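You operate a simulated robot arm through the tools that you are given. There is no shell and no other tool. Be economical: measure what you need, move in short steps, check, and stop when the job is done.

You run a simulated robot arm. Do the job below in one go: nothing can be reset, and whatever is moved stays where it is left.

JOB
Pump the bearing on the finned plate full of grease and return it.
Fine: arm over it while pumping, aside after; no overflow.

The check looks at the end state, three seconds after you hand in, the way a careful person would. Anything else that was tipped, shoved, dropped, spilled or broken makes it a failure.

ROBOT AND FRAMES
A 6-joint arm with a two-finger parallel gripper, fixed in place. Base frame: the origin is at the foot of the arm, x ahead of it, y to its left, z up; the work surface is at about z = 862. Readings come in mm, degrees, newtons and seconds.
With the tool pointing down near the work surface it reaches from about 260 to 680 mm from the base axis. Its first joint turns from -66.0 to 66.0 degrees. Payload 2.9 kg.
Tool frame: the origin (TCP) lies between the finger pads and is the grasp point; the fingertips stand 30 mm ahead of it; z points along the fingers, y is the line along which they close. Largest opening 110 mm; finger width 20, thickness 10; the body of the gripper, 48 by 112 mm, starts 55 mm behind the TCP.
Orientation is that of the tool frame in the base frame, as a unit quaternion [x, y, z, w]. With the fingers straight down and closing along the base's y, the tool's x points along the base's -x, its y along +y and its z along -z.

CONTROLS
- The arm moves only by the tool drive_tool. Its argument "steps" is a list of rows, each a list of 7 numbers: the opening, from 0 (shut) to 1 (fully open), then the shift along the base's x, y, z in mm, then the turn, a rotation vector about the base's x, y, z in degrees. In form: [[jaw, x, y, z, rx, ry, rz], ...]. A call has 1 to 12 rows; each row shifts and turns the commanded pose from where the row before left it. Rows are played at 5 a second. More than 50 mm and 8.6 degrees between two rows, or a gripper value outside its range, and nothing of the call is played. A pose out of reach is approached as far as the arm can. The call stops where the force on the tool passes 40 N (or 10 N more than at its start, if that is more) or the arm is blocked; 0.2 s more then pass. Each finger travels about 108 mm/s and halts on what it meets, pressing with about 27 N; the grip force reading is that of the motor and also rises with nothing between the fingers. The clock runs only during rows and for 0.2 s after the last one: add rows that do not move to give the fingers time. The reply holds the time, the measured pose of the TCP, the force on the tool along the base axes, the opening and the grip force, in the units named above and with some noise, with the torque about the TCP (base axes, N m) and any sound that the robot's microphone picked up.
- Cameras (640 x 400 px; columns grow to the right, rows downward): "scene" is fixed at [81.2, 424.4, 1388.5]; the picture's right is [-0.72, -0.70, 0.00], its down [-0.36, 0.37, -0.86] and it looks along [0.60, -0.61, -0.52] (base axes); focal length 269 px, centre (320, 200). "wrist" rides on the gripper at [72, 17, -103] in the tool frame; the picture's right is [-0.23, 0.97, 0.00], its down [-0.76, -0.18, -0.62] and it looks along [-0.61, -0.14, 0.78] (tool axes); focal length 222 px, centre (320, 200). There is no depth. A picture from a camera that has moved, and an enlarged one, comes with that camera's place and axes in the base frame and with its lens. The place of the scene camera against the robot may be out by one fixed shift of up to 12 mm in any direction.
- snapshot(camera): a new picture of that camera. It takes no simulated time.
- inspect(camera, box): a new picture of the part [left, top, right, bottom] of that camera's present view, enlarged. It takes no simulated time.
- job_done(): hands the job in; it is judged then, once.

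Go step by step. Nothing tells you positions but the pictures and the camera data: compare them with the known pose of the tool, close in by small moves and look again before you grip or let go. The budget is 120 turns and 76 pictures, counting those below and the enlarged ones. Unless the task says otherwise, let go and move clear before handing in, and close with one line.

The tools are called after ">>>" as a command line: name --pt "numbers of a row" for each row, then --argument value for the rest, lists and objects as JSON in quotes. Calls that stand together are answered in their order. drive_tool: Moves the arm, as the interface text tells. Its arguments: {"type":"object","properties":{"steps":{"type":"array","items":{"type":"array","items":{"type":"number"}}}},"required":["steps"]} The other tools are called the same way: snapshot (camera) takes a picture; inspect (camera, box) takes an enlarged picture of a part of a camera's view; job_done () hands the job in.

At the start:

```text
t: 0.0
position: [422.8, -44.4, 1260.5]
tool_rot: [0.001, 1.0, 0.001, 0.0]
ft_force: [-0.4, 0.0, 0.1]
moment: [0.01, 0.02, -0.02]
opening: 110.1
gripper_force: 0.1
```

scene: 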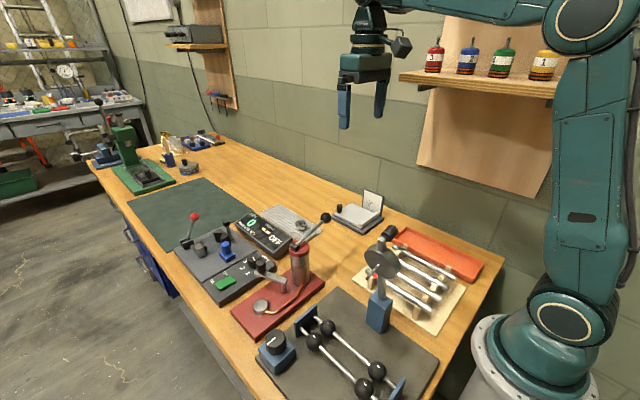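
wrist: 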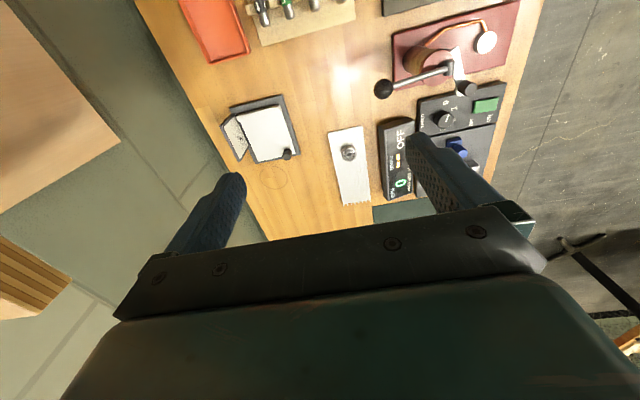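

I see a bench with a red grease pump (lever with a black ball), a finned plate with a bearing near it, and several control boxes. I'll look closer before moving.

>>> inspect --camera "scene" --box '[220, 180, 400, 350]'

>>> inspect --camera "wrist" --box '[210, 0, 530, 220]'

```text
2.35 times, centred on (310, 265) of scene
camera zoom: at [81.2, 424.4, 1388.5], right [-0.72, -0.7, 0.0], down [-0.36, 0.37, -0.86], along [0.6, -0.61, -0.52], focal length 634 px, centre (344, 47)
```

zoom: 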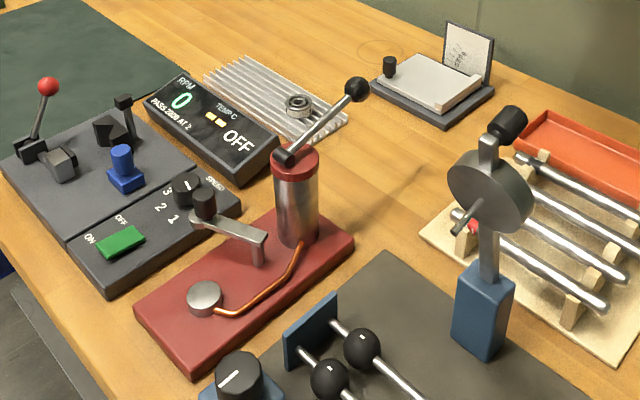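

```text
1.82 times, centred on (370, 110) of wrist
camera zoom: at [351.0, -26.7, 1364.4], right [0.23, 0.97, 0.0], down [0.76, -0.18, 0.62], along [0.61, -0.14, -0.78], focal length 404 px, centre (229, 364)
```

zoom: 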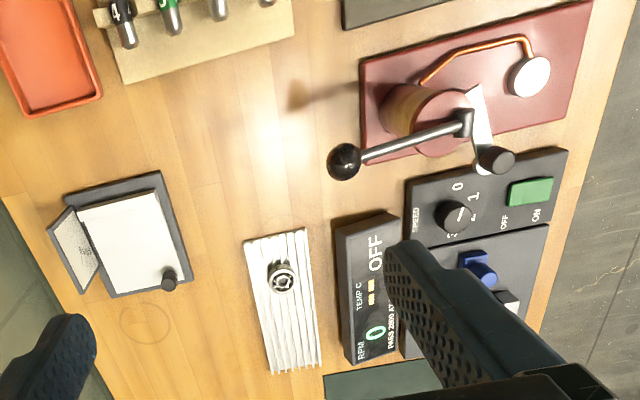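

The pump has a seat disc, a swing arm with a black knob, and a lever with a ball. I'll move the wrist camera over the pump for a better look.

>>> drive_tool --pt "1 -14 40 -10 0 0 0" --pt "1 -14 40 -10 0 0 0" --pt "1 -14 40 -10 0 0 0" --pt "1 -14 40 -10 0 0 0" --pt "1 -14 40 -10 0 0 0" --pt "1 0 0 0 0 0 0"

>>> snapshot --camera "wrist"

```text
t: 1.4
position: [350.7, 158.7, 1209.6]
tool_rot: [0.0, 1.0, -0.001, -0.001]
ft_force: [-0.6, -0.6, 0.1]
moment: [0.02, 0.0, 0.0]
opening: 110.0
gripper_force: 0.0
```

```text
71 pictures are left
camera wrist: at [278.5, 174.9, 1313.3], right [0.23, 0.97, 0.0], down [0.76, -0.18, 0.62], along [0.61, -0.14, -0.78], focal length 222 px, centre (320, 200)
```

wrist: 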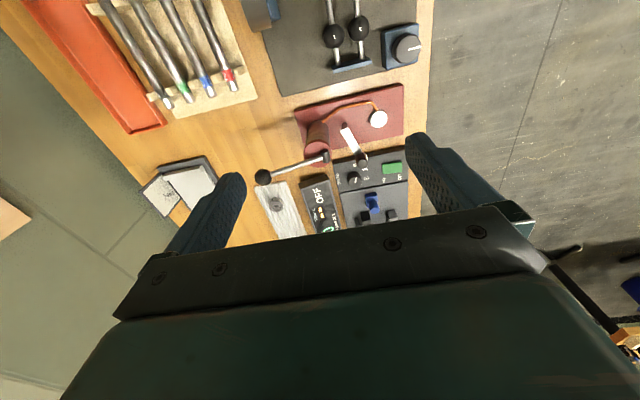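

>>> inspect --camera "wrist" --box '[240, 70, 430, 230]'

>>> inspect --camera "scene" --box '[225, 205, 335, 345]'

```text
2.50 times, centred on (335, 150) of wrist
camera zoom: at [278.5, 174.9, 1313.3], right [0.23, 0.97, 0.0], down [0.76, -0.18, 0.62], along [0.61, -0.14, -0.78], focal length 555 px, centre (282, 325)
```

zoom: 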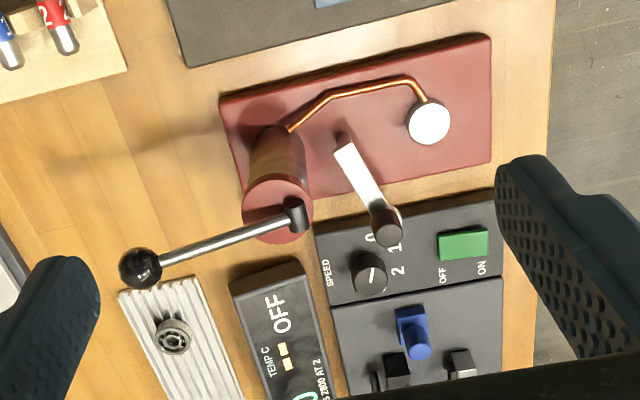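

```text
2.86 times, centred on (280, 275) of scene
camera zoom: at [81.2, 424.4, 1388.5], right [-0.72, -0.7, 0.0], down [-0.36, 0.37, -0.86], along [0.6, -0.61, -0.52], focal length 770 px, centre (434, -14)
```

zoom: 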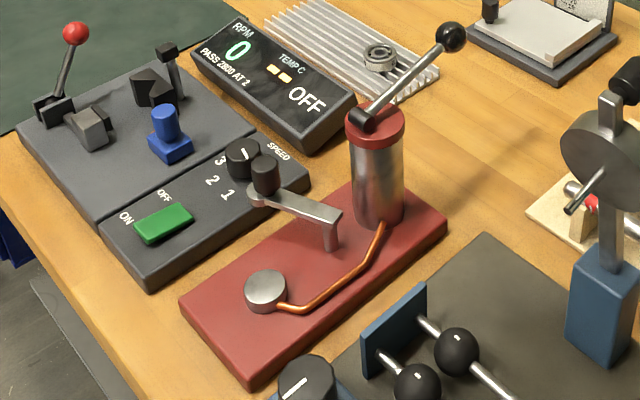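

I place the seat top at about (446, 253, 883), the bearing top at (603, -14, 886), the swing-arm knob at (500, 207, 934) with its pivot at (431, 185), and the lever ball at (444, 45, 1017). Next I go near the bearing for a closer look.

>>> drive_tool --pt "1 45 -20 0 0 0 0" --pt "1 40 -30 0 0 0 0" --pt "1 30 -40 0 0 0 0" --pt "1 30 -40 0 0 0 0" --pt "1 40 -30 0 0 0 0" --pt "1 35 -12 -30 0 0 0" --pt "1 20 0 -40 0 0 0" --pt "1 12 0 -40 0 0 0" --pt "1 0 0 -40 0 0 0" --pt "1 0 0 0 0 0 0"

>>> snapshot --camera "wrist"

```text
t: 3.6
position: [606.7, -17.3, 1060.0]
tool_rot: [0.0, 1.0, -0.001, 0.0]
ft_force: [0.5, 0.9, -0.5]
moment: [-0.03, 0.02, 0.02]
opening: 109.6
gripper_force: 0.1
```

```text
68 pictures are left
camera wrist: at [534.3, 0.4, 1163.6], right [0.23, 0.97, 0.0], down [0.76, -0.18, 0.62], along [0.61, -0.14, -0.78], focal length 222 px, centre (320, 200)
```

wrist: 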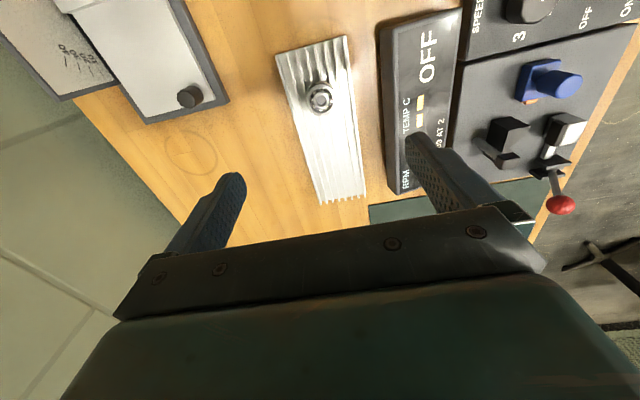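

>>> inspect --camera "wrist" --box '[270, 50, 380, 150]'

>>> inspect --camera "scene" --box '[250, 190, 340, 250]'

```text
4.00 times, centred on (325, 100) of wrist
camera zoom: at [534.3, 0.4, 1163.6], right [0.23, 0.97, 0.0], down [0.76, -0.18, 0.62], along [0.61, -0.14, -0.78], focal length 888 px, centre (300, 600)
```

zoom: 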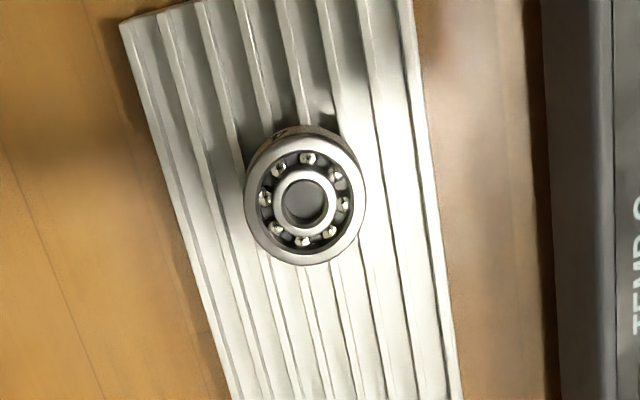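

```text
6.67 times, centred on (295, 220) of scene
camera zoom: at [81.2, 424.4, 1388.5], right [-0.72, -0.7, 0.0], down [-0.36, 0.37, -0.86], along [0.6, -0.61, -0.52], focal length 1796 px, centre (487, 67)
```

zoom: 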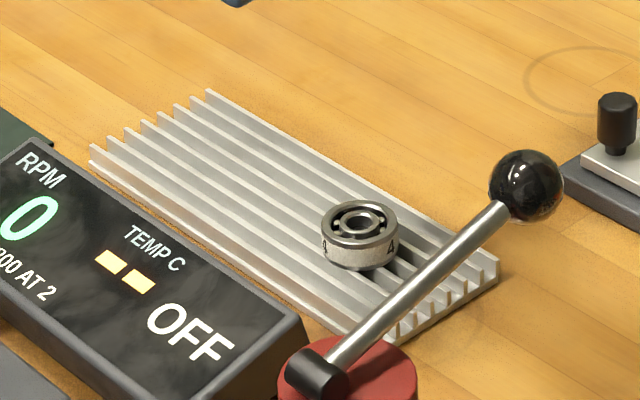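

The bearing is about 35 mm across, centred near (604, -13.5) with its top at about z 886. I'll descend partway with a narrowed jaw and check the centring.

>>> drive_tool --pt "0.55 -2.5 3.8 -40 0 0 0" --pt "0.55 0 0 -40 0 0 0" --pt "0.55 0 0 -30 0 0 0" --pt "0.55 0 0 -15 0 0 0" --pt "0.55 0 0 0 0 0 0"

>>> snapshot --camera "wrist"

>>> inspect --camera "scene" --box '[250, 170, 340, 250]'

```text
t: 4.8
position: [603.2, -11.1, 937.6]
tool_rot: [0.0, 1.0, 0.001, 0.0]
ft_force: [-0.9, -0.3, 0.2]
moment: [0.0, 0.01, 0.02]
opening: 60.6
gripper_force: 0.2
```

```text
65 pictures are left
camera wrist: at [531.7, 5.0, 1039.9], right [0.23, 0.97, 0.0], down [0.76, -0.18, 0.62], along [0.61, -0.14, -0.78], focal length 222 px, centre (320, 200)
```

wrist: 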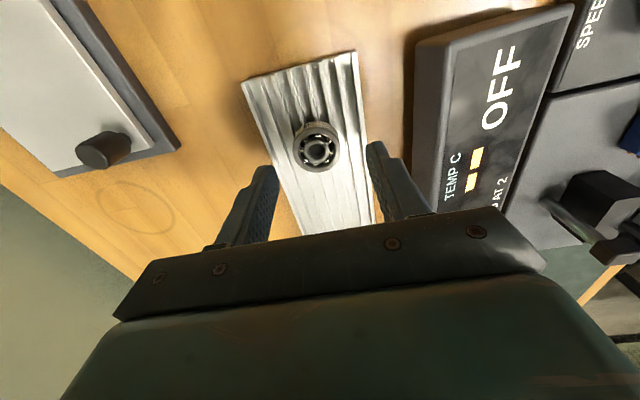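

```text
5.00 times, centred on (295, 210) of scene
camera zoom: at [81.2, 424.4, 1388.5], right [-0.72, -0.7, 0.0], down [-0.36, 0.37, -0.86], along [0.6, -0.61, -0.52], focal length 1347 px, centre (445, 150)
```

zoom: 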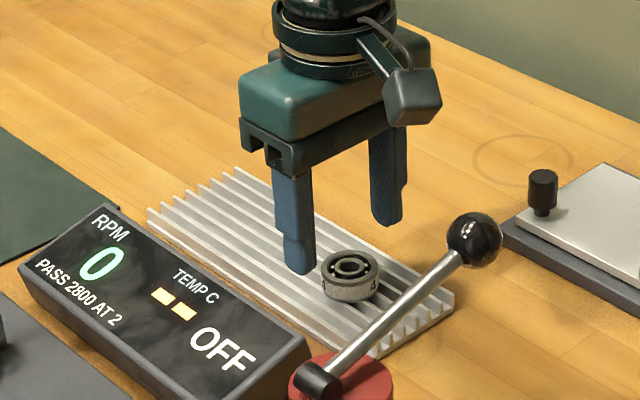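

The bearing sits between the fingers, offset by about (+2, -1.6) mm. I'll correct that, descend to finger height and close.

>>> drive_tool --pt "0.55 2 -1.6 -15 0 0 0" --pt "0.55 0 0 -14 0 0 0" --pt "0.55 0 0 0 0 0 0" --pt "0.28 0 0 0 0 0 0" --pt "0.28 0 0 0 0 0 0"

>>> inspect --camera "scene" --box '[250, 190, 340, 250]'

```text
t: 6.0
position: [605.3, -14.2, 905.4]
tool_rot: [0.0, 1.0, -0.001, 0.0]
ft_force: [0.2, -0.1, 0.3]
moment: [-0.02, 0.0, -0.02]
opening: 34.1
gripper_force: 27.3
```

```text
6.67 times, centred on (295, 220) of scene
camera zoom: at [81.2, 424.4, 1388.5], right [-0.72, -0.7, 0.0], down [-0.36, 0.37, -0.86], along [0.6, -0.61, -0.52], focal length 1796 px, centre (487, 67)
```

zoom: 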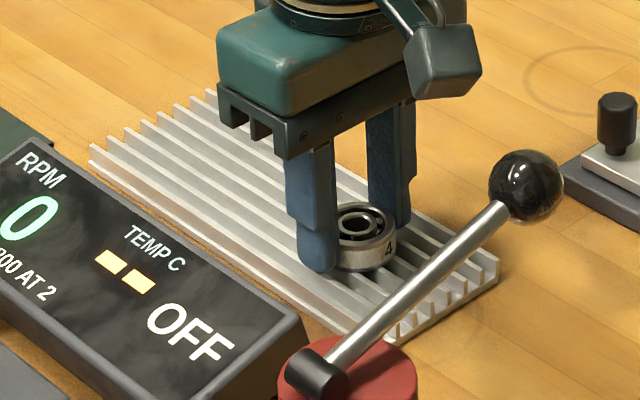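

The grip holds at 34 mm. I'll lift to about z 1085, carry the bearing across, then stop above the seat.

>>> drive_tool --pt "0.2 0 0 0 0 0 0" --pt "0.2 0 0 40 0 0 0" --pt "0.2 0 0 45 0 0 0" --pt "0.2 0 0 45 0 0 0" --pt "0.2 0 0 45 0 0 0" --pt "0.2 -22.7 38.2 0 0 0 0" --pt "0.2 -22.7 38.2 0 0 0 0" --pt "0.2 -22.7 38.2 0 0 0 0" --pt "0.2 -22.7 38.2 0 0 0 0" --pt "0.2 -22.7 38.2 0 0 0 0" --pt "0.2 -22.7 38.2 0 0 0 0" --pt "0.2 -22.7 38.2 0 0 0 0"

>>> drive_tool --pt "0.2 0 0 -45 0 0 0" --pt "0.2 0 0 -45 0 0 0" --pt "0.2 0 0 -25 0 0 0" --pt "0.2 0 0 0 0 0 0"

>>> snapshot --camera "wrist"

>>> inspect --camera "scene" --box '[220, 220, 340, 340]'

```text
t: 8.6
position: [442.2, 254.6, 1079.1]
tool_rot: [0.001, 1.0, 0.0, -0.001]
ft_force: [-0.4, 0.0, 0.3]
moment: [-0.03, 0.03, -0.04]
opening: 34.7
gripper_force: 27.1
```

```text
t: 9.6
position: [444.9, 253.3, 968.7]
tool_rot: [0.0, 1.0, 0.0, -0.001]
ft_force: [1.0, 0.0, -0.8]
moment: [0.02, 0.0, -0.02]
opening: 34.4
gripper_force: 26.7
```

```text
62 pictures are left
camera wrist: at [372.9, 271.7, 1071.5], right [0.23, 0.97, 0.0], down [0.76, -0.18, 0.62], along [0.61, -0.14, -0.78], focal length 222 px, centre (320, 200)
```

wrist: 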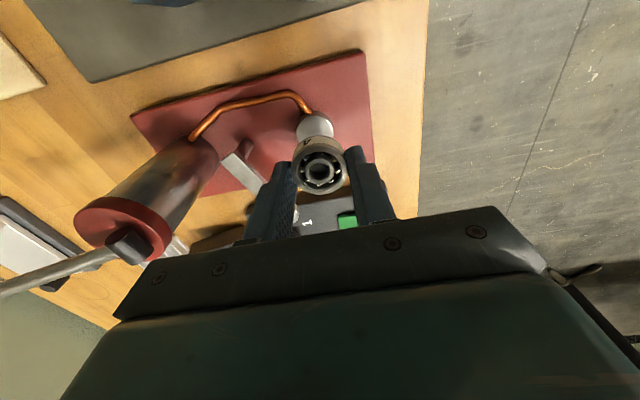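

```text
3.33 times, centred on (280, 280) of scene
camera zoom: at [81.2, 424.4, 1388.5], right [-0.72, -0.7, 0.0], down [-0.36, 0.37, -0.86], along [0.6, -0.61, -0.52], focal length 898 px, centre (453, -67)
```

zoom: 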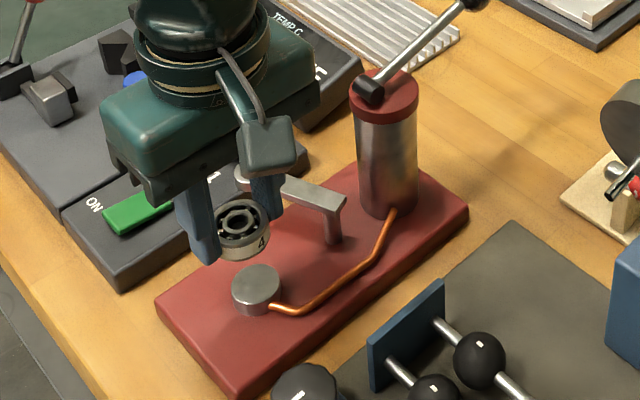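

The bearing hangs above the seat. I'll enlarge to refine the alignment.

>>> inspect --camera "wrist" --box '[270, 80, 370, 200]'

```text
3.33 times, centred on (320, 140) of wrist
camera zoom: at [372.9, 271.7, 1071.5], right [0.23, 0.97, 0.0], down [0.76, -0.18, 0.62], along [0.61, -0.14, -0.78], focal length 740 px, centre (320, 400)
```

zoom: 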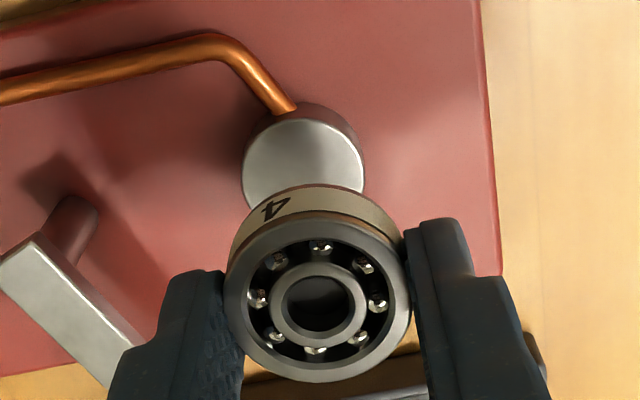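

The seat centre reads about (445.6, 251) and the bearing about (444.3, 255). I'll correct most of that, lower to just above the seat and look again.

>>> drive_tool --pt "0.2 1 -3.3 -15 0 0 0" --pt "0.2 0 0 -20 0 0 0" --pt "0.2 0 0 -10 0 0 0" --pt "0.2 0 0 0 0 0 0"

>>> inspect --camera "wrist" --box '[270, 80, 370, 200]'

>>> inspect --camera "scene" --box '[230, 260, 310, 330]'

```text
t: 10.6
position: [448.0, 248.9, 922.2]
tool_rot: [0.0, 1.0, 0.001, 0.002]
ft_force: [-3.1, -1.5, 14.0]
moment: [-0.03, 0.23, -0.01]
opening: 34.7
gripper_force: 26.8
```

```text
3.33 times, centred on (320, 140) of wrist
camera zoom: at [376.2, 267.0, 1025.1], right [0.23, 0.97, 0.0], down [0.76, -0.18, 0.62], along [0.61, -0.14, -0.78], focal length 740 px, centre (320, 400)
```

zoom: 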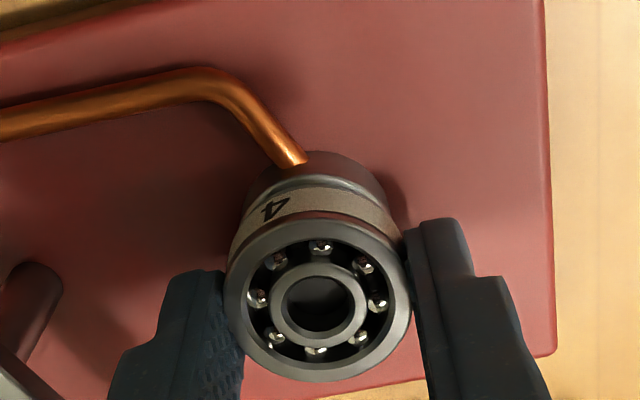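

```text
5.71 times, centred on (270, 295) of scene
camera zoom: at [80.9, 424.3, 1388.6], right [-0.72, -0.7, 0.0], down [-0.36, 0.37, -0.86], along [0.6, -0.61, -0.52], focal length 1540 px, centre (606, -343)
```

zoom: 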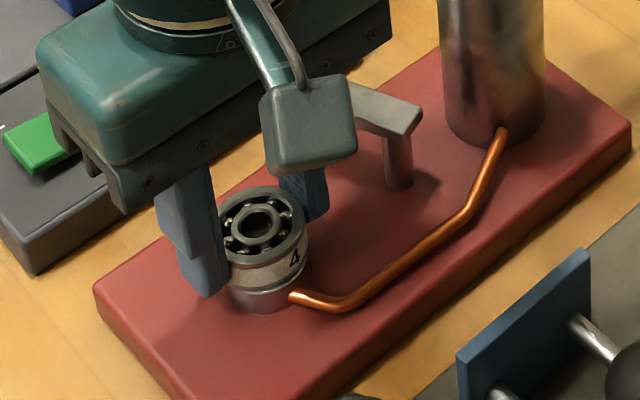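

It has touched the seat (14 N), and the bearing sits about 2 mm too far in +x. I'll lift slightly, shift, lower again and look.

>>> drive_tool --pt "0.2 0 0 4 0 0 0" --pt "0.2 -2.5 1 0 0 0 0" --pt "0.2 0 0 0 0 0 0"

>>> inspect --camera "wrist" --box '[290, 90, 350, 160]'

>>> inspect --camera "scene" --box '[245, 275, 295, 325]'

```text
t: 11.4
position: [444.1, 251.9, 924.1]
tool_rot: [0.0, 1.0, 0.0, -0.001]
ft_force: [0.2, 0.5, -0.4]
moment: [0.0, -0.01, 0.02]
opening: 34.5
gripper_force: 26.8
```

```text
5.71 times, centred on (320, 125) of wrist
camera zoom: at [372.5, 269.3, 1027.9], right [0.23, 0.97, 0.0], down [0.76, -0.18, 0.62], along [0.61, -0.14, -0.78], focal length 1269 px, centre (320, 629)
```

zoom: 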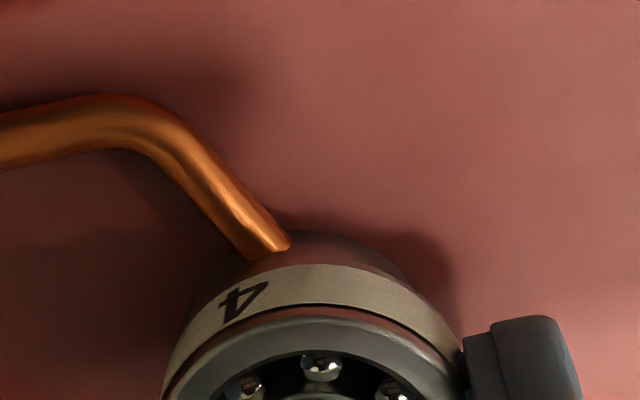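

```text
8.00 times, centred on (270, 300) of scene
camera zoom: at [81.2, 424.4, 1388.5], right [-0.72, -0.7, 0.0], down [-0.36, 0.37, -0.86], along [0.6, -0.61, -0.52], focal length 2155 px, centre (720, -600)
```

zoom: 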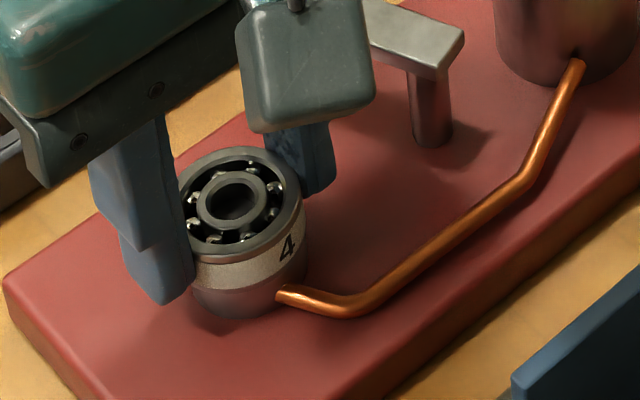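

It looks centred now. I'll lower to contact and release.

>>> drive_tool --pt "0.2 0.7 -0.5 -2 0 0 0" --pt "0.2 0 0 -1.5 0 0 0" --pt "0.2 0 0 0 0 0 0"

```text
t: 12.2
position: [444.8, 251.1, 921.8]
tool_rot: [0.0, 1.0, 0.001, -0.001]
ft_force: [0.2, 0.3, 0.0]
moment: [0.01, 0.0, -0.03]
opening: 34.6
gripper_force: 27.2
```

No contact yet, so I continue down in 1.5 mm steps.

>>> drive_tool --pt "0.2 0 0 -1.5 0 0 0" --pt "0.2 0 0 0 0 0 0"

>>> drive_tool --pt "0.2 0 0 -1.5 0 0 0" --pt "0.2 0 0 0 0 0 0"

>>> drive_tool --pt "0.2 0 0 -1.5 0 0 0" --pt "0.2 0 0 0 0 0 0"

>>> inspect --camera "scene" --box '[245, 275, 295, 325]'

```text
t: 12.8
position: [446.0, 251.3, 921.5]
tool_rot: [-0.001, 1.0, 0.0, 0.001]
ft_force: [-4.9, -1.0, 14.1]
moment: [-0.04, 0.2, -0.02]
opening: 34.4
gripper_force: 27.0
```

```text
t: 13.4
position: [446.0, 251.5, 920.1]
tool_rot: [0.001, 1.0, 0.001, 0.003]
ft_force: [-1.3, -2.4, 27.6]
moment: [-0.09, 0.11, -0.07]
opening: 34.8
gripper_force: 27.2
```

```text
t: 14.0
position: [445.2, 250.6, 919.8]
tool_rot: [0.0, 1.0, 0.001, 0.002]
ft_force: [2.9, 0.1, 27.7]
moment: [-0.03, 0.02, 0.0]
opening: 34.5
gripper_force: 26.5
```

```text
8.00 times, centred on (270, 300) of scene
camera zoom: at [80.9, 424.2, 1388.6], right [-0.72, -0.7, 0.0], down [-0.36, 0.37, -0.86], along [0.6, -0.61, -0.52], focal length 2155 px, centre (720, -600)
```

zoom: 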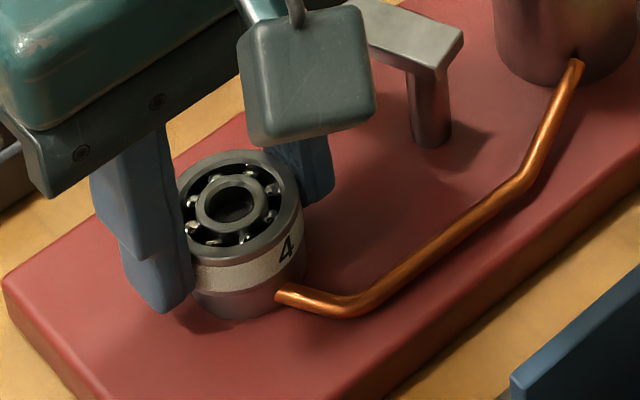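

It is firmly on the seat. I'll relieve the push slightly, open and rise.

>>> drive_tool --pt "0.2 0 0 2 0 0 0" --pt "0.45 0 0 0 0 0 0" --pt "0.6 0 0 0 0 0 0" --pt "0.6 0 0 30 0 0 0" --pt "0.6 0 0 40 0 0 0" --pt "0.6 0 0 40 0 0 0"

>>> inspect --camera "scene" --box '[230, 240, 320, 330]'

>>> inspect --camera "wrist" --box '[220, 80, 400, 230]'

```text
t: 15.4
position: [445.3, 250.8, 1030.4]
tool_rot: [0.0, 1.0, -0.001, 0.0]
ft_force: [-0.7, 0.1, 0.4]
moment: [-0.02, 0.01, 0.0]
opening: 66.1
gripper_force: 0.0
```

```text
4.44 times, centred on (275, 285) of scene
camera zoom: at [81.2, 424.4, 1388.5], right [-0.72, -0.7, 0.0], down [-0.36, 0.37, -0.86], along [0.6, -0.61, -0.52], focal length 1197 px, centre (520, -178)
```

zoom: 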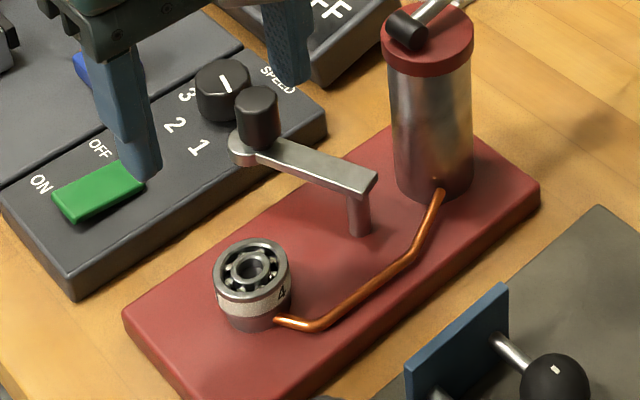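

```text
2.67 times, centred on (310, 155) of wrist
camera zoom: at [374.7, 268.8, 1134.0], right [0.23, 0.97, 0.0], down [0.76, -0.18, 0.62], along [0.61, -0.14, -0.78], focal length 592 px, centre (347, 320)
```

zoom: 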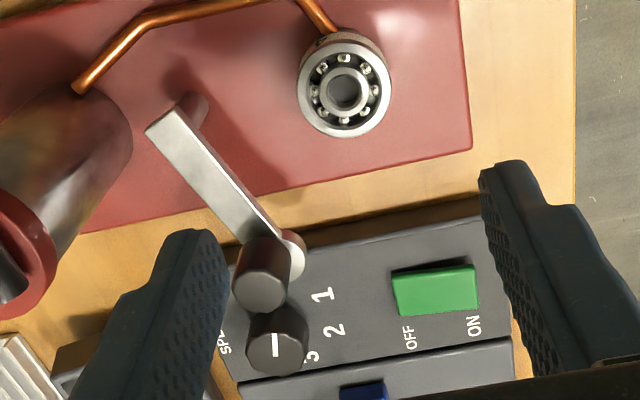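

The bearing is nicely seated. Next I turn the tool about 48° and move above the swing-arm knob at about (499, 207).

>>> drive_tool --pt "0.55 9 -7.3 0 0 0 8" --pt "0.55 9 -7.3 0 0 0 8" --pt "0.55 9 -7.3 0 0 0 8" --pt "0.55 9 -7.3 0 0 0 8" --pt "0.55 9 -7.3 0 0 0 8" --pt "0.55 8.7 -7.3 0 0 0 8" --pt "0.55 0 0 -15 0 0 0" --pt "0.55 0 0 0 0 0 0"

>>> snapshot --camera "wrist"

>>> inspect --camera "scene" --box '[210, 190, 350, 330]'

```text
t: 17.2
position: [498.9, 206.3, 1015.4]
tool_rot: [-0.407, 0.913, 0.0, -0.002]
ft_force: [-0.5, 0.0, 0.4]
moment: [0.0, -0.03, -0.02]
opening: 60.4
gripper_force: 0.0
```

```text
52 pictures are left
camera wrist: at [437.7, 164.7, 1118.9], right [-0.57, 0.82, 0.0], down [0.64, 0.45, 0.62], along [0.51, 0.36, -0.78], focal length 222 px, centre (320, 200)
```

wrist: 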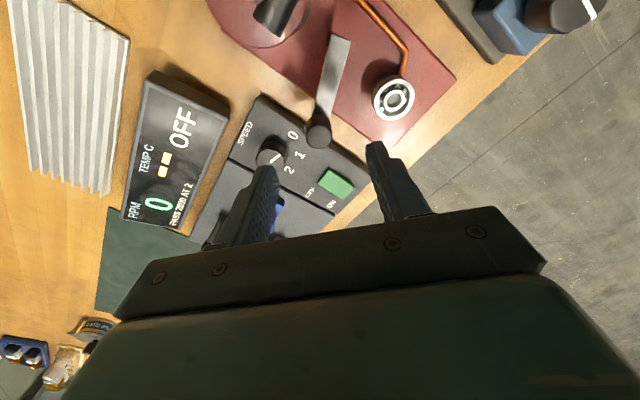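

```text
2.86 times, centred on (280, 260) of scene
camera zoom: at [81.2, 424.4, 1388.5], right [-0.72, -0.7, 0.0], down [-0.36, 0.37, -0.86], along [0.6, -0.61, -0.52], focal length 770 px, centre (434, 29)
```

zoom: 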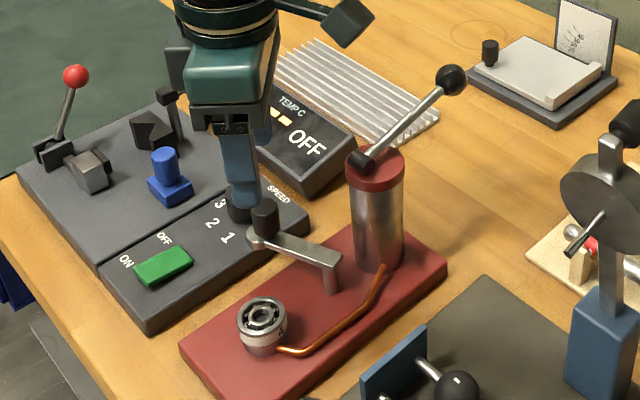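

The knob is centred under the tool. I'll narrow the jaw, lower to grip height and close on the knob.

>>> drive_tool --pt "0.4 0 0 0 0 0 0" --pt "0.4 0 0 -25 0 0 0" --pt "0.4 0 0 -20 0 0 0" --pt "0.4 0 0 -13 0 0 0" --pt "0.4 0 0 0 0 0 0"

>>> inspect --camera "scene" --box '[230, 230, 330, 330]'

>>> inspect --camera "wrist" --box '[220, 50, 420, 230]'

```text
t: 18.4
position: [497.7, 206.1, 958.4]
tool_rot: [-0.406, 0.914, 0.0, -0.001]
ft_force: [0.2, -0.2, -0.4]
moment: [0.05, 0.01, -0.01]
opening: 43.9
gripper_force: 0.1
```

```text
4.00 times, centred on (280, 280) of scene
camera zoom: at [81.2, 424.4, 1388.5], right [-0.72, -0.7, 0.0], down [-0.36, 0.37, -0.86], along [0.6, -0.61, -0.52], focal length 1078 px, centre (480, -120)
```

zoom: 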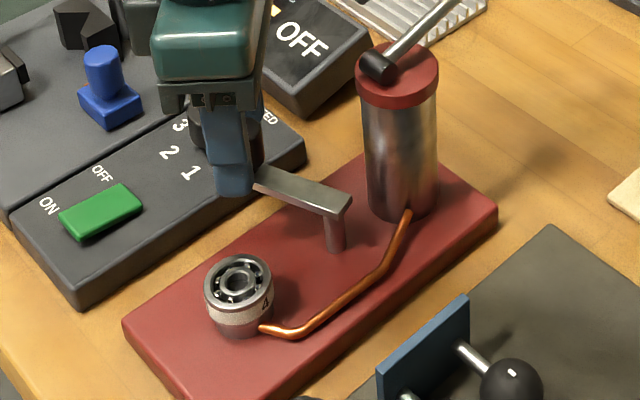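

```text
2.22 times, centred on (320, 140) of wrist
camera zoom: at [437.3, 164.1, 1061.5], right [-0.57, 0.82, 0.0], down [0.64, 0.45, 0.62], along [0.51, 0.36, -0.78], focal length 494 px, centre (320, 333)
```

zoom: 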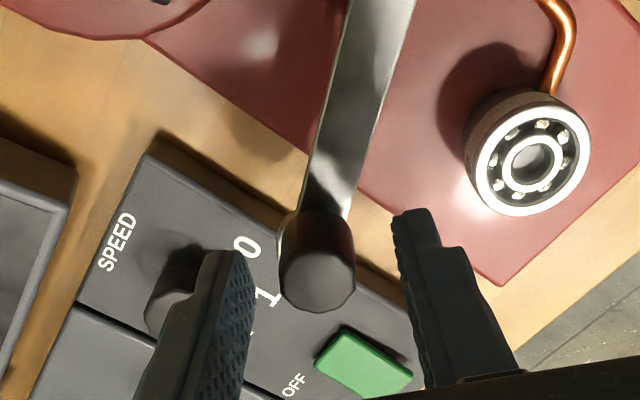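

The fingers straddle the knob. I'll close to a loose cage and push the arm along its arc, stopping short of the end to look.

>>> drive_tool --pt "0.24 0 0 0 0 0 0" --pt "0.24 0 0 0 0 0 0" --pt "0.24 -2.4 5.8 0 0 0 0" --pt "0.24 -2.4 5.8 0 0 0 0" --pt "0.24 -3.4 5.2 0 0 0 0" --pt "0.24 -3.4 5.3 0 0 0 0" --pt "0.24 -8.5 9.2 0 0 0 0" --pt "0.24 -10 7.6 0 0 0 0" --pt "0.24 -11.2 5.8 0 0 0 0" --pt "0.24 0 0 0 0 0 0"

>>> inspect --camera "scene" --box '[230, 230, 330, 330]'

>>> inspect --camera "wrist" --box '[220, 50, 420, 230]'

```text
t: 20.6
position: [455.9, 253.2, 955.4]
tool_rot: [-0.407, 0.913, 0.0, 0.0]
ft_force: [-0.1, 0.2, -0.4]
moment: [0.02, 0.02, 0.02]
opening: 26.5
gripper_force: 0.0
```

```text
4.00 times, centred on (280, 280) of scene
camera zoom: at [81.2, 424.4, 1388.5], right [-0.72, -0.7, 0.0], down [-0.36, 0.37, -0.86], along [0.6, -0.61, -0.52], focal length 1078 px, centre (480, -120)
```

zoom: 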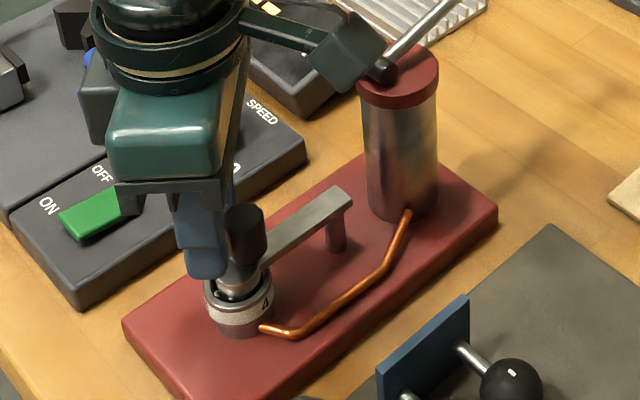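

```text
2.22 times, centred on (320, 140) of wrist
camera zoom: at [396.2, 211.2, 1059.8], right [-0.57, 0.82, 0.0], down [0.64, 0.45, 0.62], along [0.51, 0.36, -0.78], focal length 494 px, centre (320, 333)
```

zoom: 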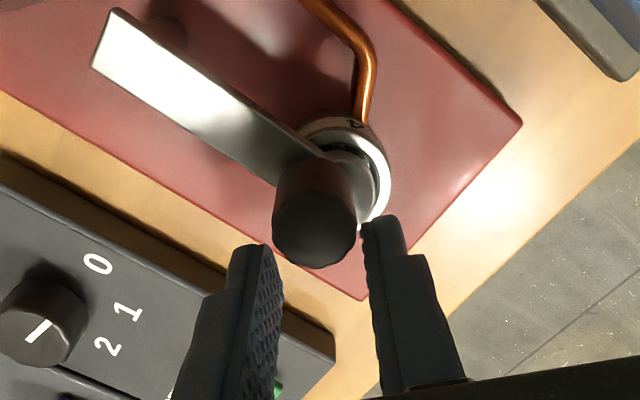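

The arm swings freely and is nearly over. I'll move the last bit and check.

>>> drive_tool --pt "0.24 -6 2 0 0 0 0" --pt "0.24 -6 1 0 0 0 0" --pt "0.24 0 0 0 0 0 0"

>>> inspect --camera "scene" --box '[230, 230, 330, 330]'

>>> inspect --camera "wrist" --box '[220, 50, 420, 230]'

```text
t: 21.4
position: [445.4, 253.9, 959.0]
tool_rot: [-0.405, 0.915, -0.001, 0.002]
ft_force: [14.0, -5.6, 2.6]
moment: [-0.05, -0.35, 0.24]
opening: 33.6
gripper_force: 7.1
```

```text
4.00 times, centred on (280, 280) of scene
camera zoom: at [81.6, 424.3, 1388.5], right [-0.72, -0.7, 0.0], down [-0.36, 0.37, -0.86], along [0.6, -0.61, -0.52], focal length 1078 px, centre (480, -120)
```

zoom: 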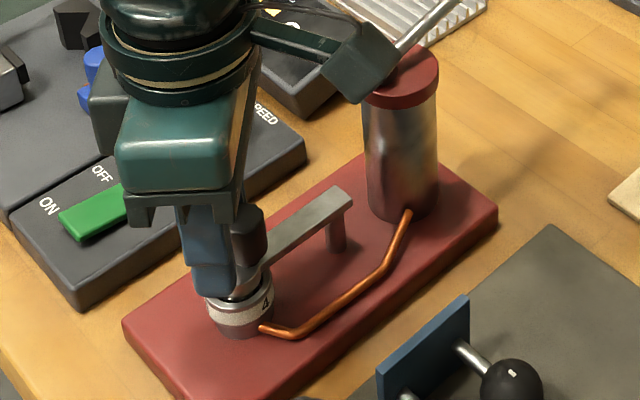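

```text
2.22 times, centred on (320, 140) of wrist
camera zoom: at [384.9, 212.8, 1061.7], right [-0.57, 0.82, 0.0], down [0.64, 0.44, 0.63], along [0.52, 0.35, -0.78], focal length 494 px, centre (320, 333)
```

zoom: 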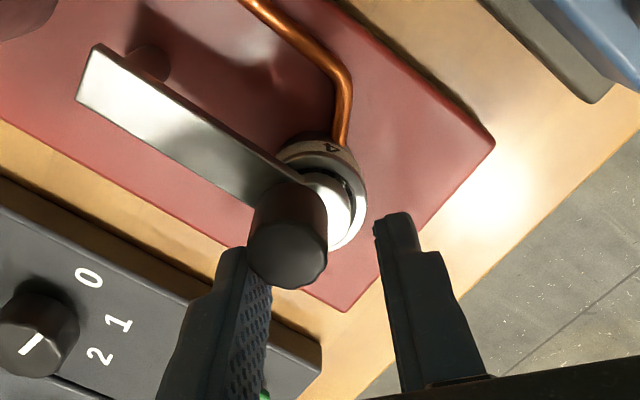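

The arm has hit its end stop (14 N against the trailing finger). I'll back off, open, rise clear and look at the coverage.

>>> drive_tool --pt "0.3 6 -3 0 0 0 0" --pt "0.45 0 0 0 0 0 0" --pt "0.45 0 0 30 0 0 0" --pt "0.45 0 0 45 0 0 0" --pt "0.45 0 0 45 0 0 0" --pt "0.45 0 0 0 0 0 0"

>>> inspect --camera "scene" --box '[240, 240, 320, 330]'

>>> inspect --camera "wrist" --box '[220, 30, 420, 210]'

```text
t: 22.8
position: [446.9, 251.5, 1075.1]
tool_rot: [-0.406, 0.914, 0.0, 0.0]
ft_force: [-0.1, 0.4, -0.8]
moment: [0.0, 0.01, 0.02]
opening: 49.7
gripper_force: 0.0
```

```text
4.44 times, centred on (280, 285) of scene
camera zoom: at [81.2, 424.4, 1388.5], right [-0.72, -0.7, 0.0], down [-0.36, 0.37, -0.86], along [0.6, -0.61, -0.52], focal length 1197 px, centre (498, -178)
```

zoom: 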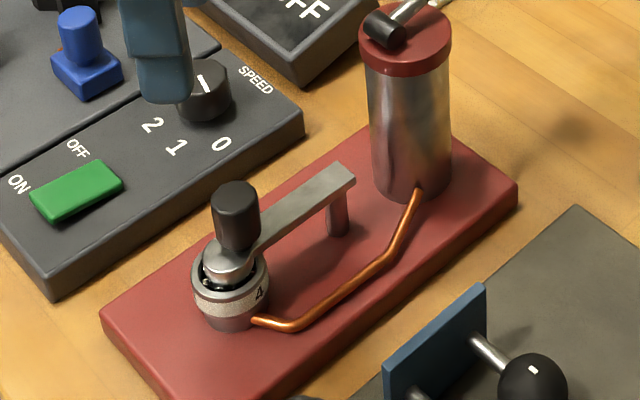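

```text
2.22 times, centred on (320, 120) of wrist
camera zoom: at [387.4, 209.8, 1178.4], right [-0.57, 0.82, 0.0], down [0.64, 0.45, 0.62], along [0.51, 0.36, -0.78], focal length 494 px, centre (320, 378)
```

zoom: 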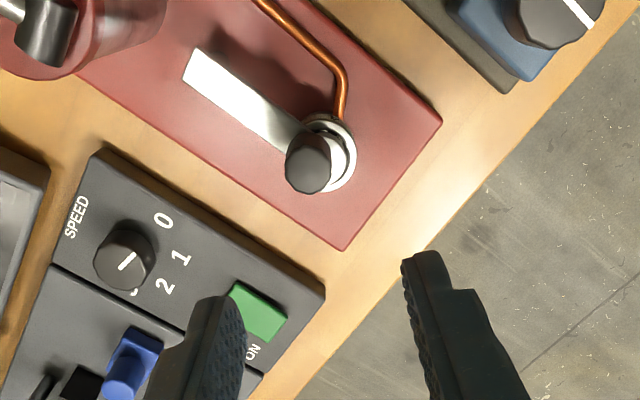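

The arm now sits over the bearing. Next I go above the lever ball with the tool turned so the jaws straddle it along x.

>>> drive_tool --pt "0.6 0 0 35 0 0 7" --pt "0.6 0 -40 0 0 0 7" --pt "0.6 0 -42 0 0 0 7" --pt "0.6 0 -42 0 0 0 7" --pt "0.6 -1 -42 0 0 0 7" --pt "0.6 -2 -41 0 0 0 7" --pt "0.6 0 0 0 0 0 0"

>>> snapshot --camera "wrist"

>>> inspect --camera "scene" --box '[260, 150, 380, 270]'

```text
t: 24.4
position: [445.3, 42.0, 1115.0]
tool_rot: [0.708, -0.707, 0.0, 0.0]
ft_force: [0.0, 0.7, 1.1]
moment: [0.02, -0.02, -0.01]
opening: 65.9
gripper_force: 0.0
```

```text
42 pictures are left
camera wrist: at [430.2, -29.6, 1217.7], right [-0.97, 0.23, 0.0], down [0.18, 0.76, 0.62], along [0.14, 0.61, -0.78], focal length 222 px, centre (320, 200)
```

wrist: 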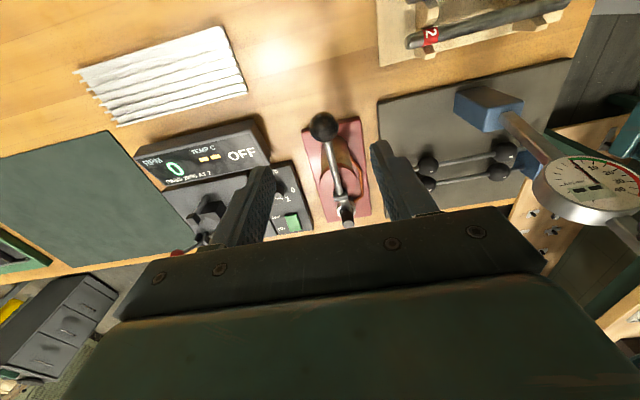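

```text
3.33 times, centred on (320, 210) of scene
camera zoom: at [81.2, 424.4, 1388.5], right [-0.72, -0.7, 0.0], down [-0.36, 0.37, -0.86], along [0.6, -0.61, -0.52], focal length 898 px, centre (320, 167)
```

zoom: 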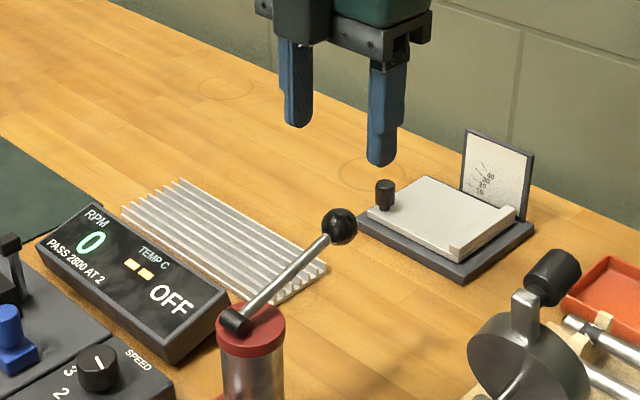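

There's a small scale or chart behind the plate with numbers on it. I'll check whether it relates to the greasing, and check the ball position.

>>> inspect --camera "scene" --box '[325, 180, 395, 240]'

>>> inspect --camera "wrist" --box '[280, 90, 400, 240]'

```text
6.67 times, centred on (360, 210) of scene
camera zoom: at [81.2, 424.4, 1388.5], right [-0.72, -0.7, 0.0], down [-0.36, 0.37, -0.86], along [0.6, -0.61, -0.52], focal length 1796 px, centre (53, 133)
```

zoom: 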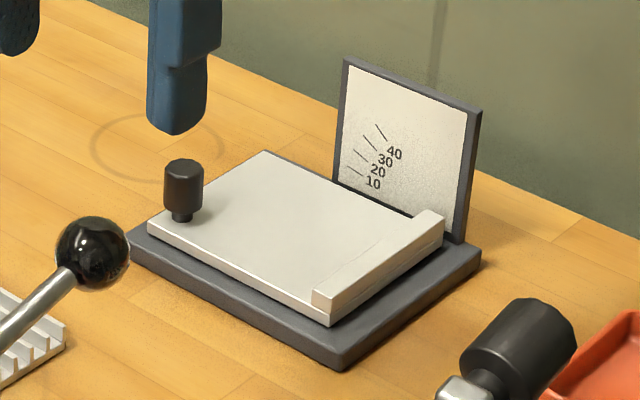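

```text
2.67 times, centred on (340, 165) of wrist
camera zoom: at [430.2, -29.6, 1217.7], right [-0.97, 0.23, 0.0], down [0.18, 0.76, 0.62], along [0.14, 0.61, -0.78], focal length 592 px, centre (267, 293)
```

zoom: 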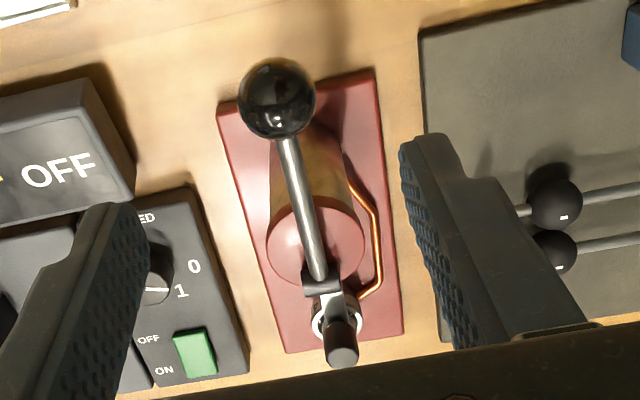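

That's a sine plate, unrelated. The ball is at (443.4, 44.6, ~1017), about 27 mm across; I'll descend around it and grip.

>>> drive_tool --pt "0.6 -1.9 2.6 -40 0 0 0" --pt "0.6 0 0 -40 0 0 0" --pt "0.6 0 0 -18 0 0 0" --pt "0.22 0 0 0 0 0 0" --pt "0.22 0 0 0 0 0 0" --pt "0.22 0 0 0 0 0 0"

>>> inspect --camera "scene" --box '[260, 150, 380, 270]'

```text
t: 25.8
position: [444.4, 47.4, 1015.7]
tool_rot: [0.707, -0.707, 0.0, 0.001]
ft_force: [-11.5, 0.7, -1.9]
moment: [-0.12, -0.03, -0.07]
opening: 30.1
gripper_force: 6.0
```

```text
3.33 times, centred on (320, 210) of scene
camera zoom: at [80.9, 424.5, 1388.5], right [-0.72, -0.7, 0.0], down [-0.36, 0.37, -0.86], along [0.6, -0.61, -0.52], focal length 898 px, centre (320, 167)
```

zoom: 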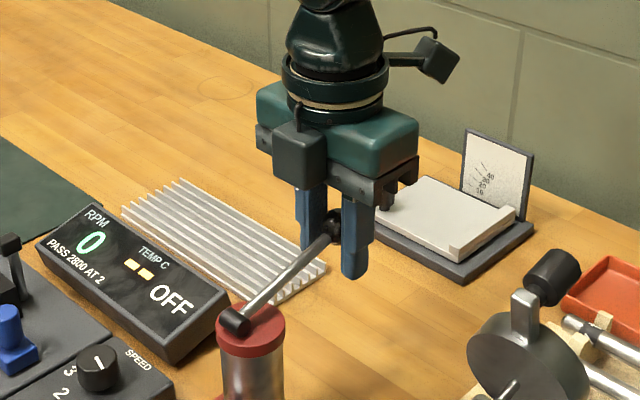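

The jaw is slightly off-centre, with an 11 N side load. I'll shift 2 mm toward -x.

>>> drive_tool --pt "0.22 -1.5 0 0 0 0 0" --pt "0.22 0 0 0 0 0 0"

```text
t: 26.4
position: [444.1, 46.7, 1014.9]
tool_rot: [-0.707, 0.707, 0.0, 0.0]
ft_force: [-11.4, -0.4, 2.4]
moment: [0.06, 0.0, -0.03]
opening: 29.5
gripper_force: 5.5
```

>>> drive_tool --pt "0.22 -2 0 0 0 0 0" --pt "0.22 0 0 0 0 0 0" --pt "0.22 0 0 0 0 0 0"

>>> inspect --camera "wrist" --box '[220, 60, 420, 260]'

```text
t: 27.2
position: [443.5, 47.2, 1015.5]
tool_rot: [0.707, -0.707, 0.001, -0.001]
ft_force: [0.3, 2.9, -5.7]
moment: [-0.09, -0.05, 0.01]
opening: 26.3
gripper_force: 45.0
```

```text
2.00 times, centred on (320, 160) of wrist
camera zoom: at [426.7, -24.3, 1118.9], right [-0.97, 0.23, 0.0], down [0.18, 0.76, 0.62], along [0.14, 0.61, -0.78], focal length 444 px, centre (320, 280)
```

zoom: 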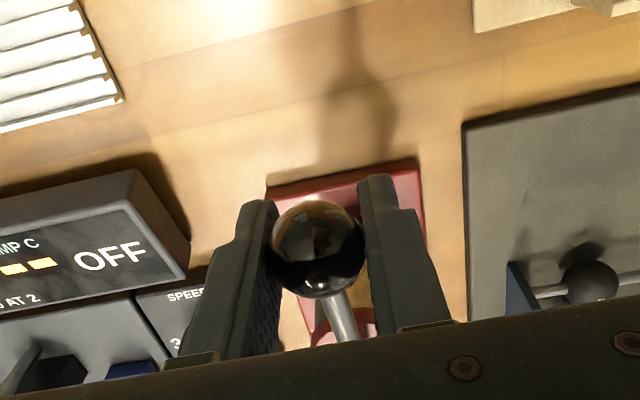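

Both fingers hold the ball. I'll try the first stroke slowly, along the lever's arc.

>>> drive_tool --pt "0.2 0 -2 -8 0 0 0" --pt "0.2 0 -1.3 -9 0 0 0" --pt "0.2 0 -0.6 -10 0 0 0" --pt "0.2 0 0 0 0 0 0"

```text
t: 28.2
position: [443.2, 42.1, 986.6]
tool_rot: [-0.707, 0.708, 0.0, 0.001]
ft_force: [-7.1, 0.8, 15.1]
moment: [1.1, -0.06, -0.01]
opening: 26.7
gripper_force: 45.0
```

The lever follows with about 15 N resistance. I'll continue down.

>>> drive_tool --pt "0.2 0 0.6 -10 0 0 0" --pt "0.2 0 1.3 -9 0 0 0" --pt "0.2 0 2 -8 0 0 0" --pt "0.2 0 0 0 0 0 0"

>>> snapshot --camera "scene"

```text
t: 29.2
position: [442.8, 46.3, 961.7]
tool_rot: [-0.705, 0.709, -0.001, 0.0]
ft_force: [-5.1, -16.5, 22.3]
moment: [0.94, -0.05, -0.02]
opening: 26.8
gripper_force: 44.8
```

```text
36 pictures are left
```

scene: 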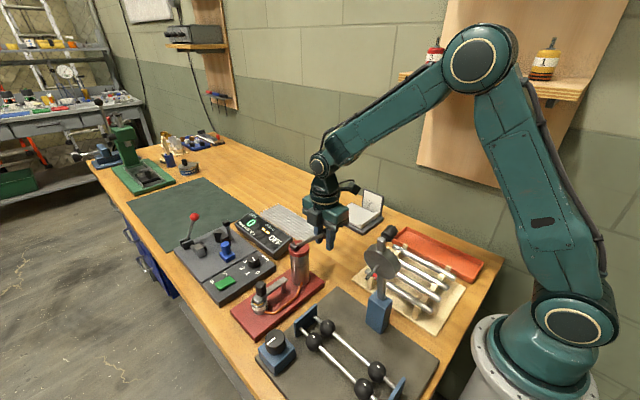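

>>> inspect --camera "scene" --box '[240, 200, 360, 330]'

```text
3.08 times, centred on (300, 265) of scene
camera zoom: at [80.7, 423.9, 1388.7], right [-0.72, -0.7, 0.0], down [-0.36, 0.37, -0.86], along [0.6, -0.61, -0.52], focal length 829 px, centre (382, 0)
```

zoom: 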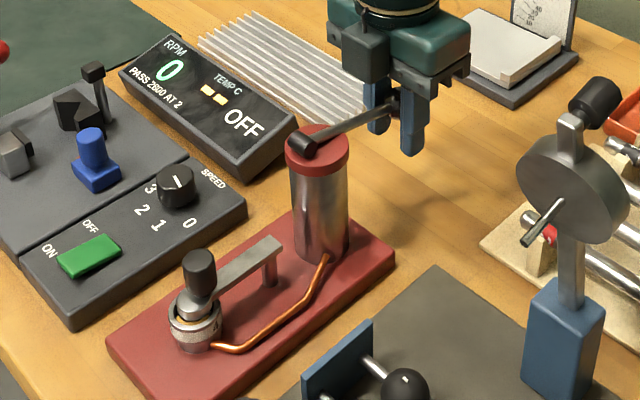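

The lever came down, and there seems to be some amber in the bearing. I'll zoom in.

>>> inspect --camera "scene" --box '[248, 270, 292, 320]'

```text
8.00 times, centred on (270, 295) of scene
camera zoom: at [80.7, 423.9, 1388.7], right [-0.72, -0.7, 0.0], down [-0.36, 0.37, -0.86], along [0.6, -0.61, -0.52], focal length 2155 px, centre (720, -560)
```

zoom: 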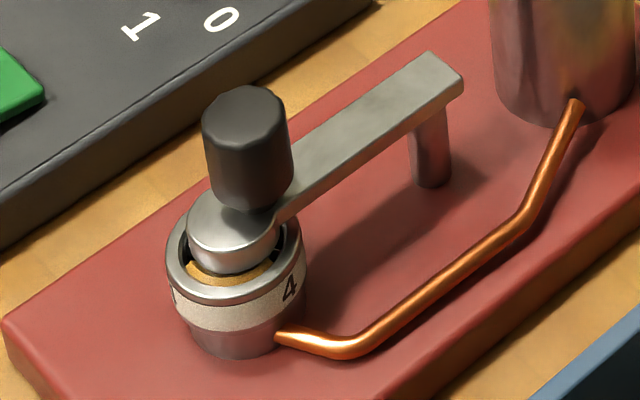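

Amber grease is rising in the annulus but isn't flush yet. I'll continue the stroke gently toward its stop.

>>> drive_tool --pt "0.2 0 2 -5 0 0 0" --pt "0.2 0 2 -4 0 0 0" --pt "0.2 0 0 0 0 0 0"

>>> inspect --camera "scene" --box '[248, 270, 292, 320]'

```text
t: 29.7
position: [444.1, 47.7, 957.8]
tool_rot: [-0.706, 0.708, -0.001, 0.0]
ft_force: [-6.0, -2.5, 10.6]
moment: [-0.92, -0.02, -0.04]
opening: 26.6
gripper_force: 45.2
stopped in row 2: the force on the tool passed its limit at 52 N (the readings are from after the stop); the commanded pose is now the measured one
```

```text
8.00 times, centred on (270, 295) of scene
camera zoom: at [80.9, 424.4, 1388.6], right [-0.72, -0.7, 0.0], down [-0.36, 0.37, -0.86], along [0.6, -0.61, -0.52], focal length 2155 px, centre (720, -560)
```

zoom: 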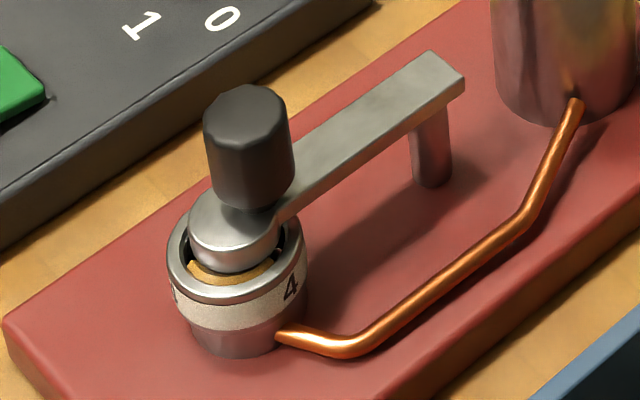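

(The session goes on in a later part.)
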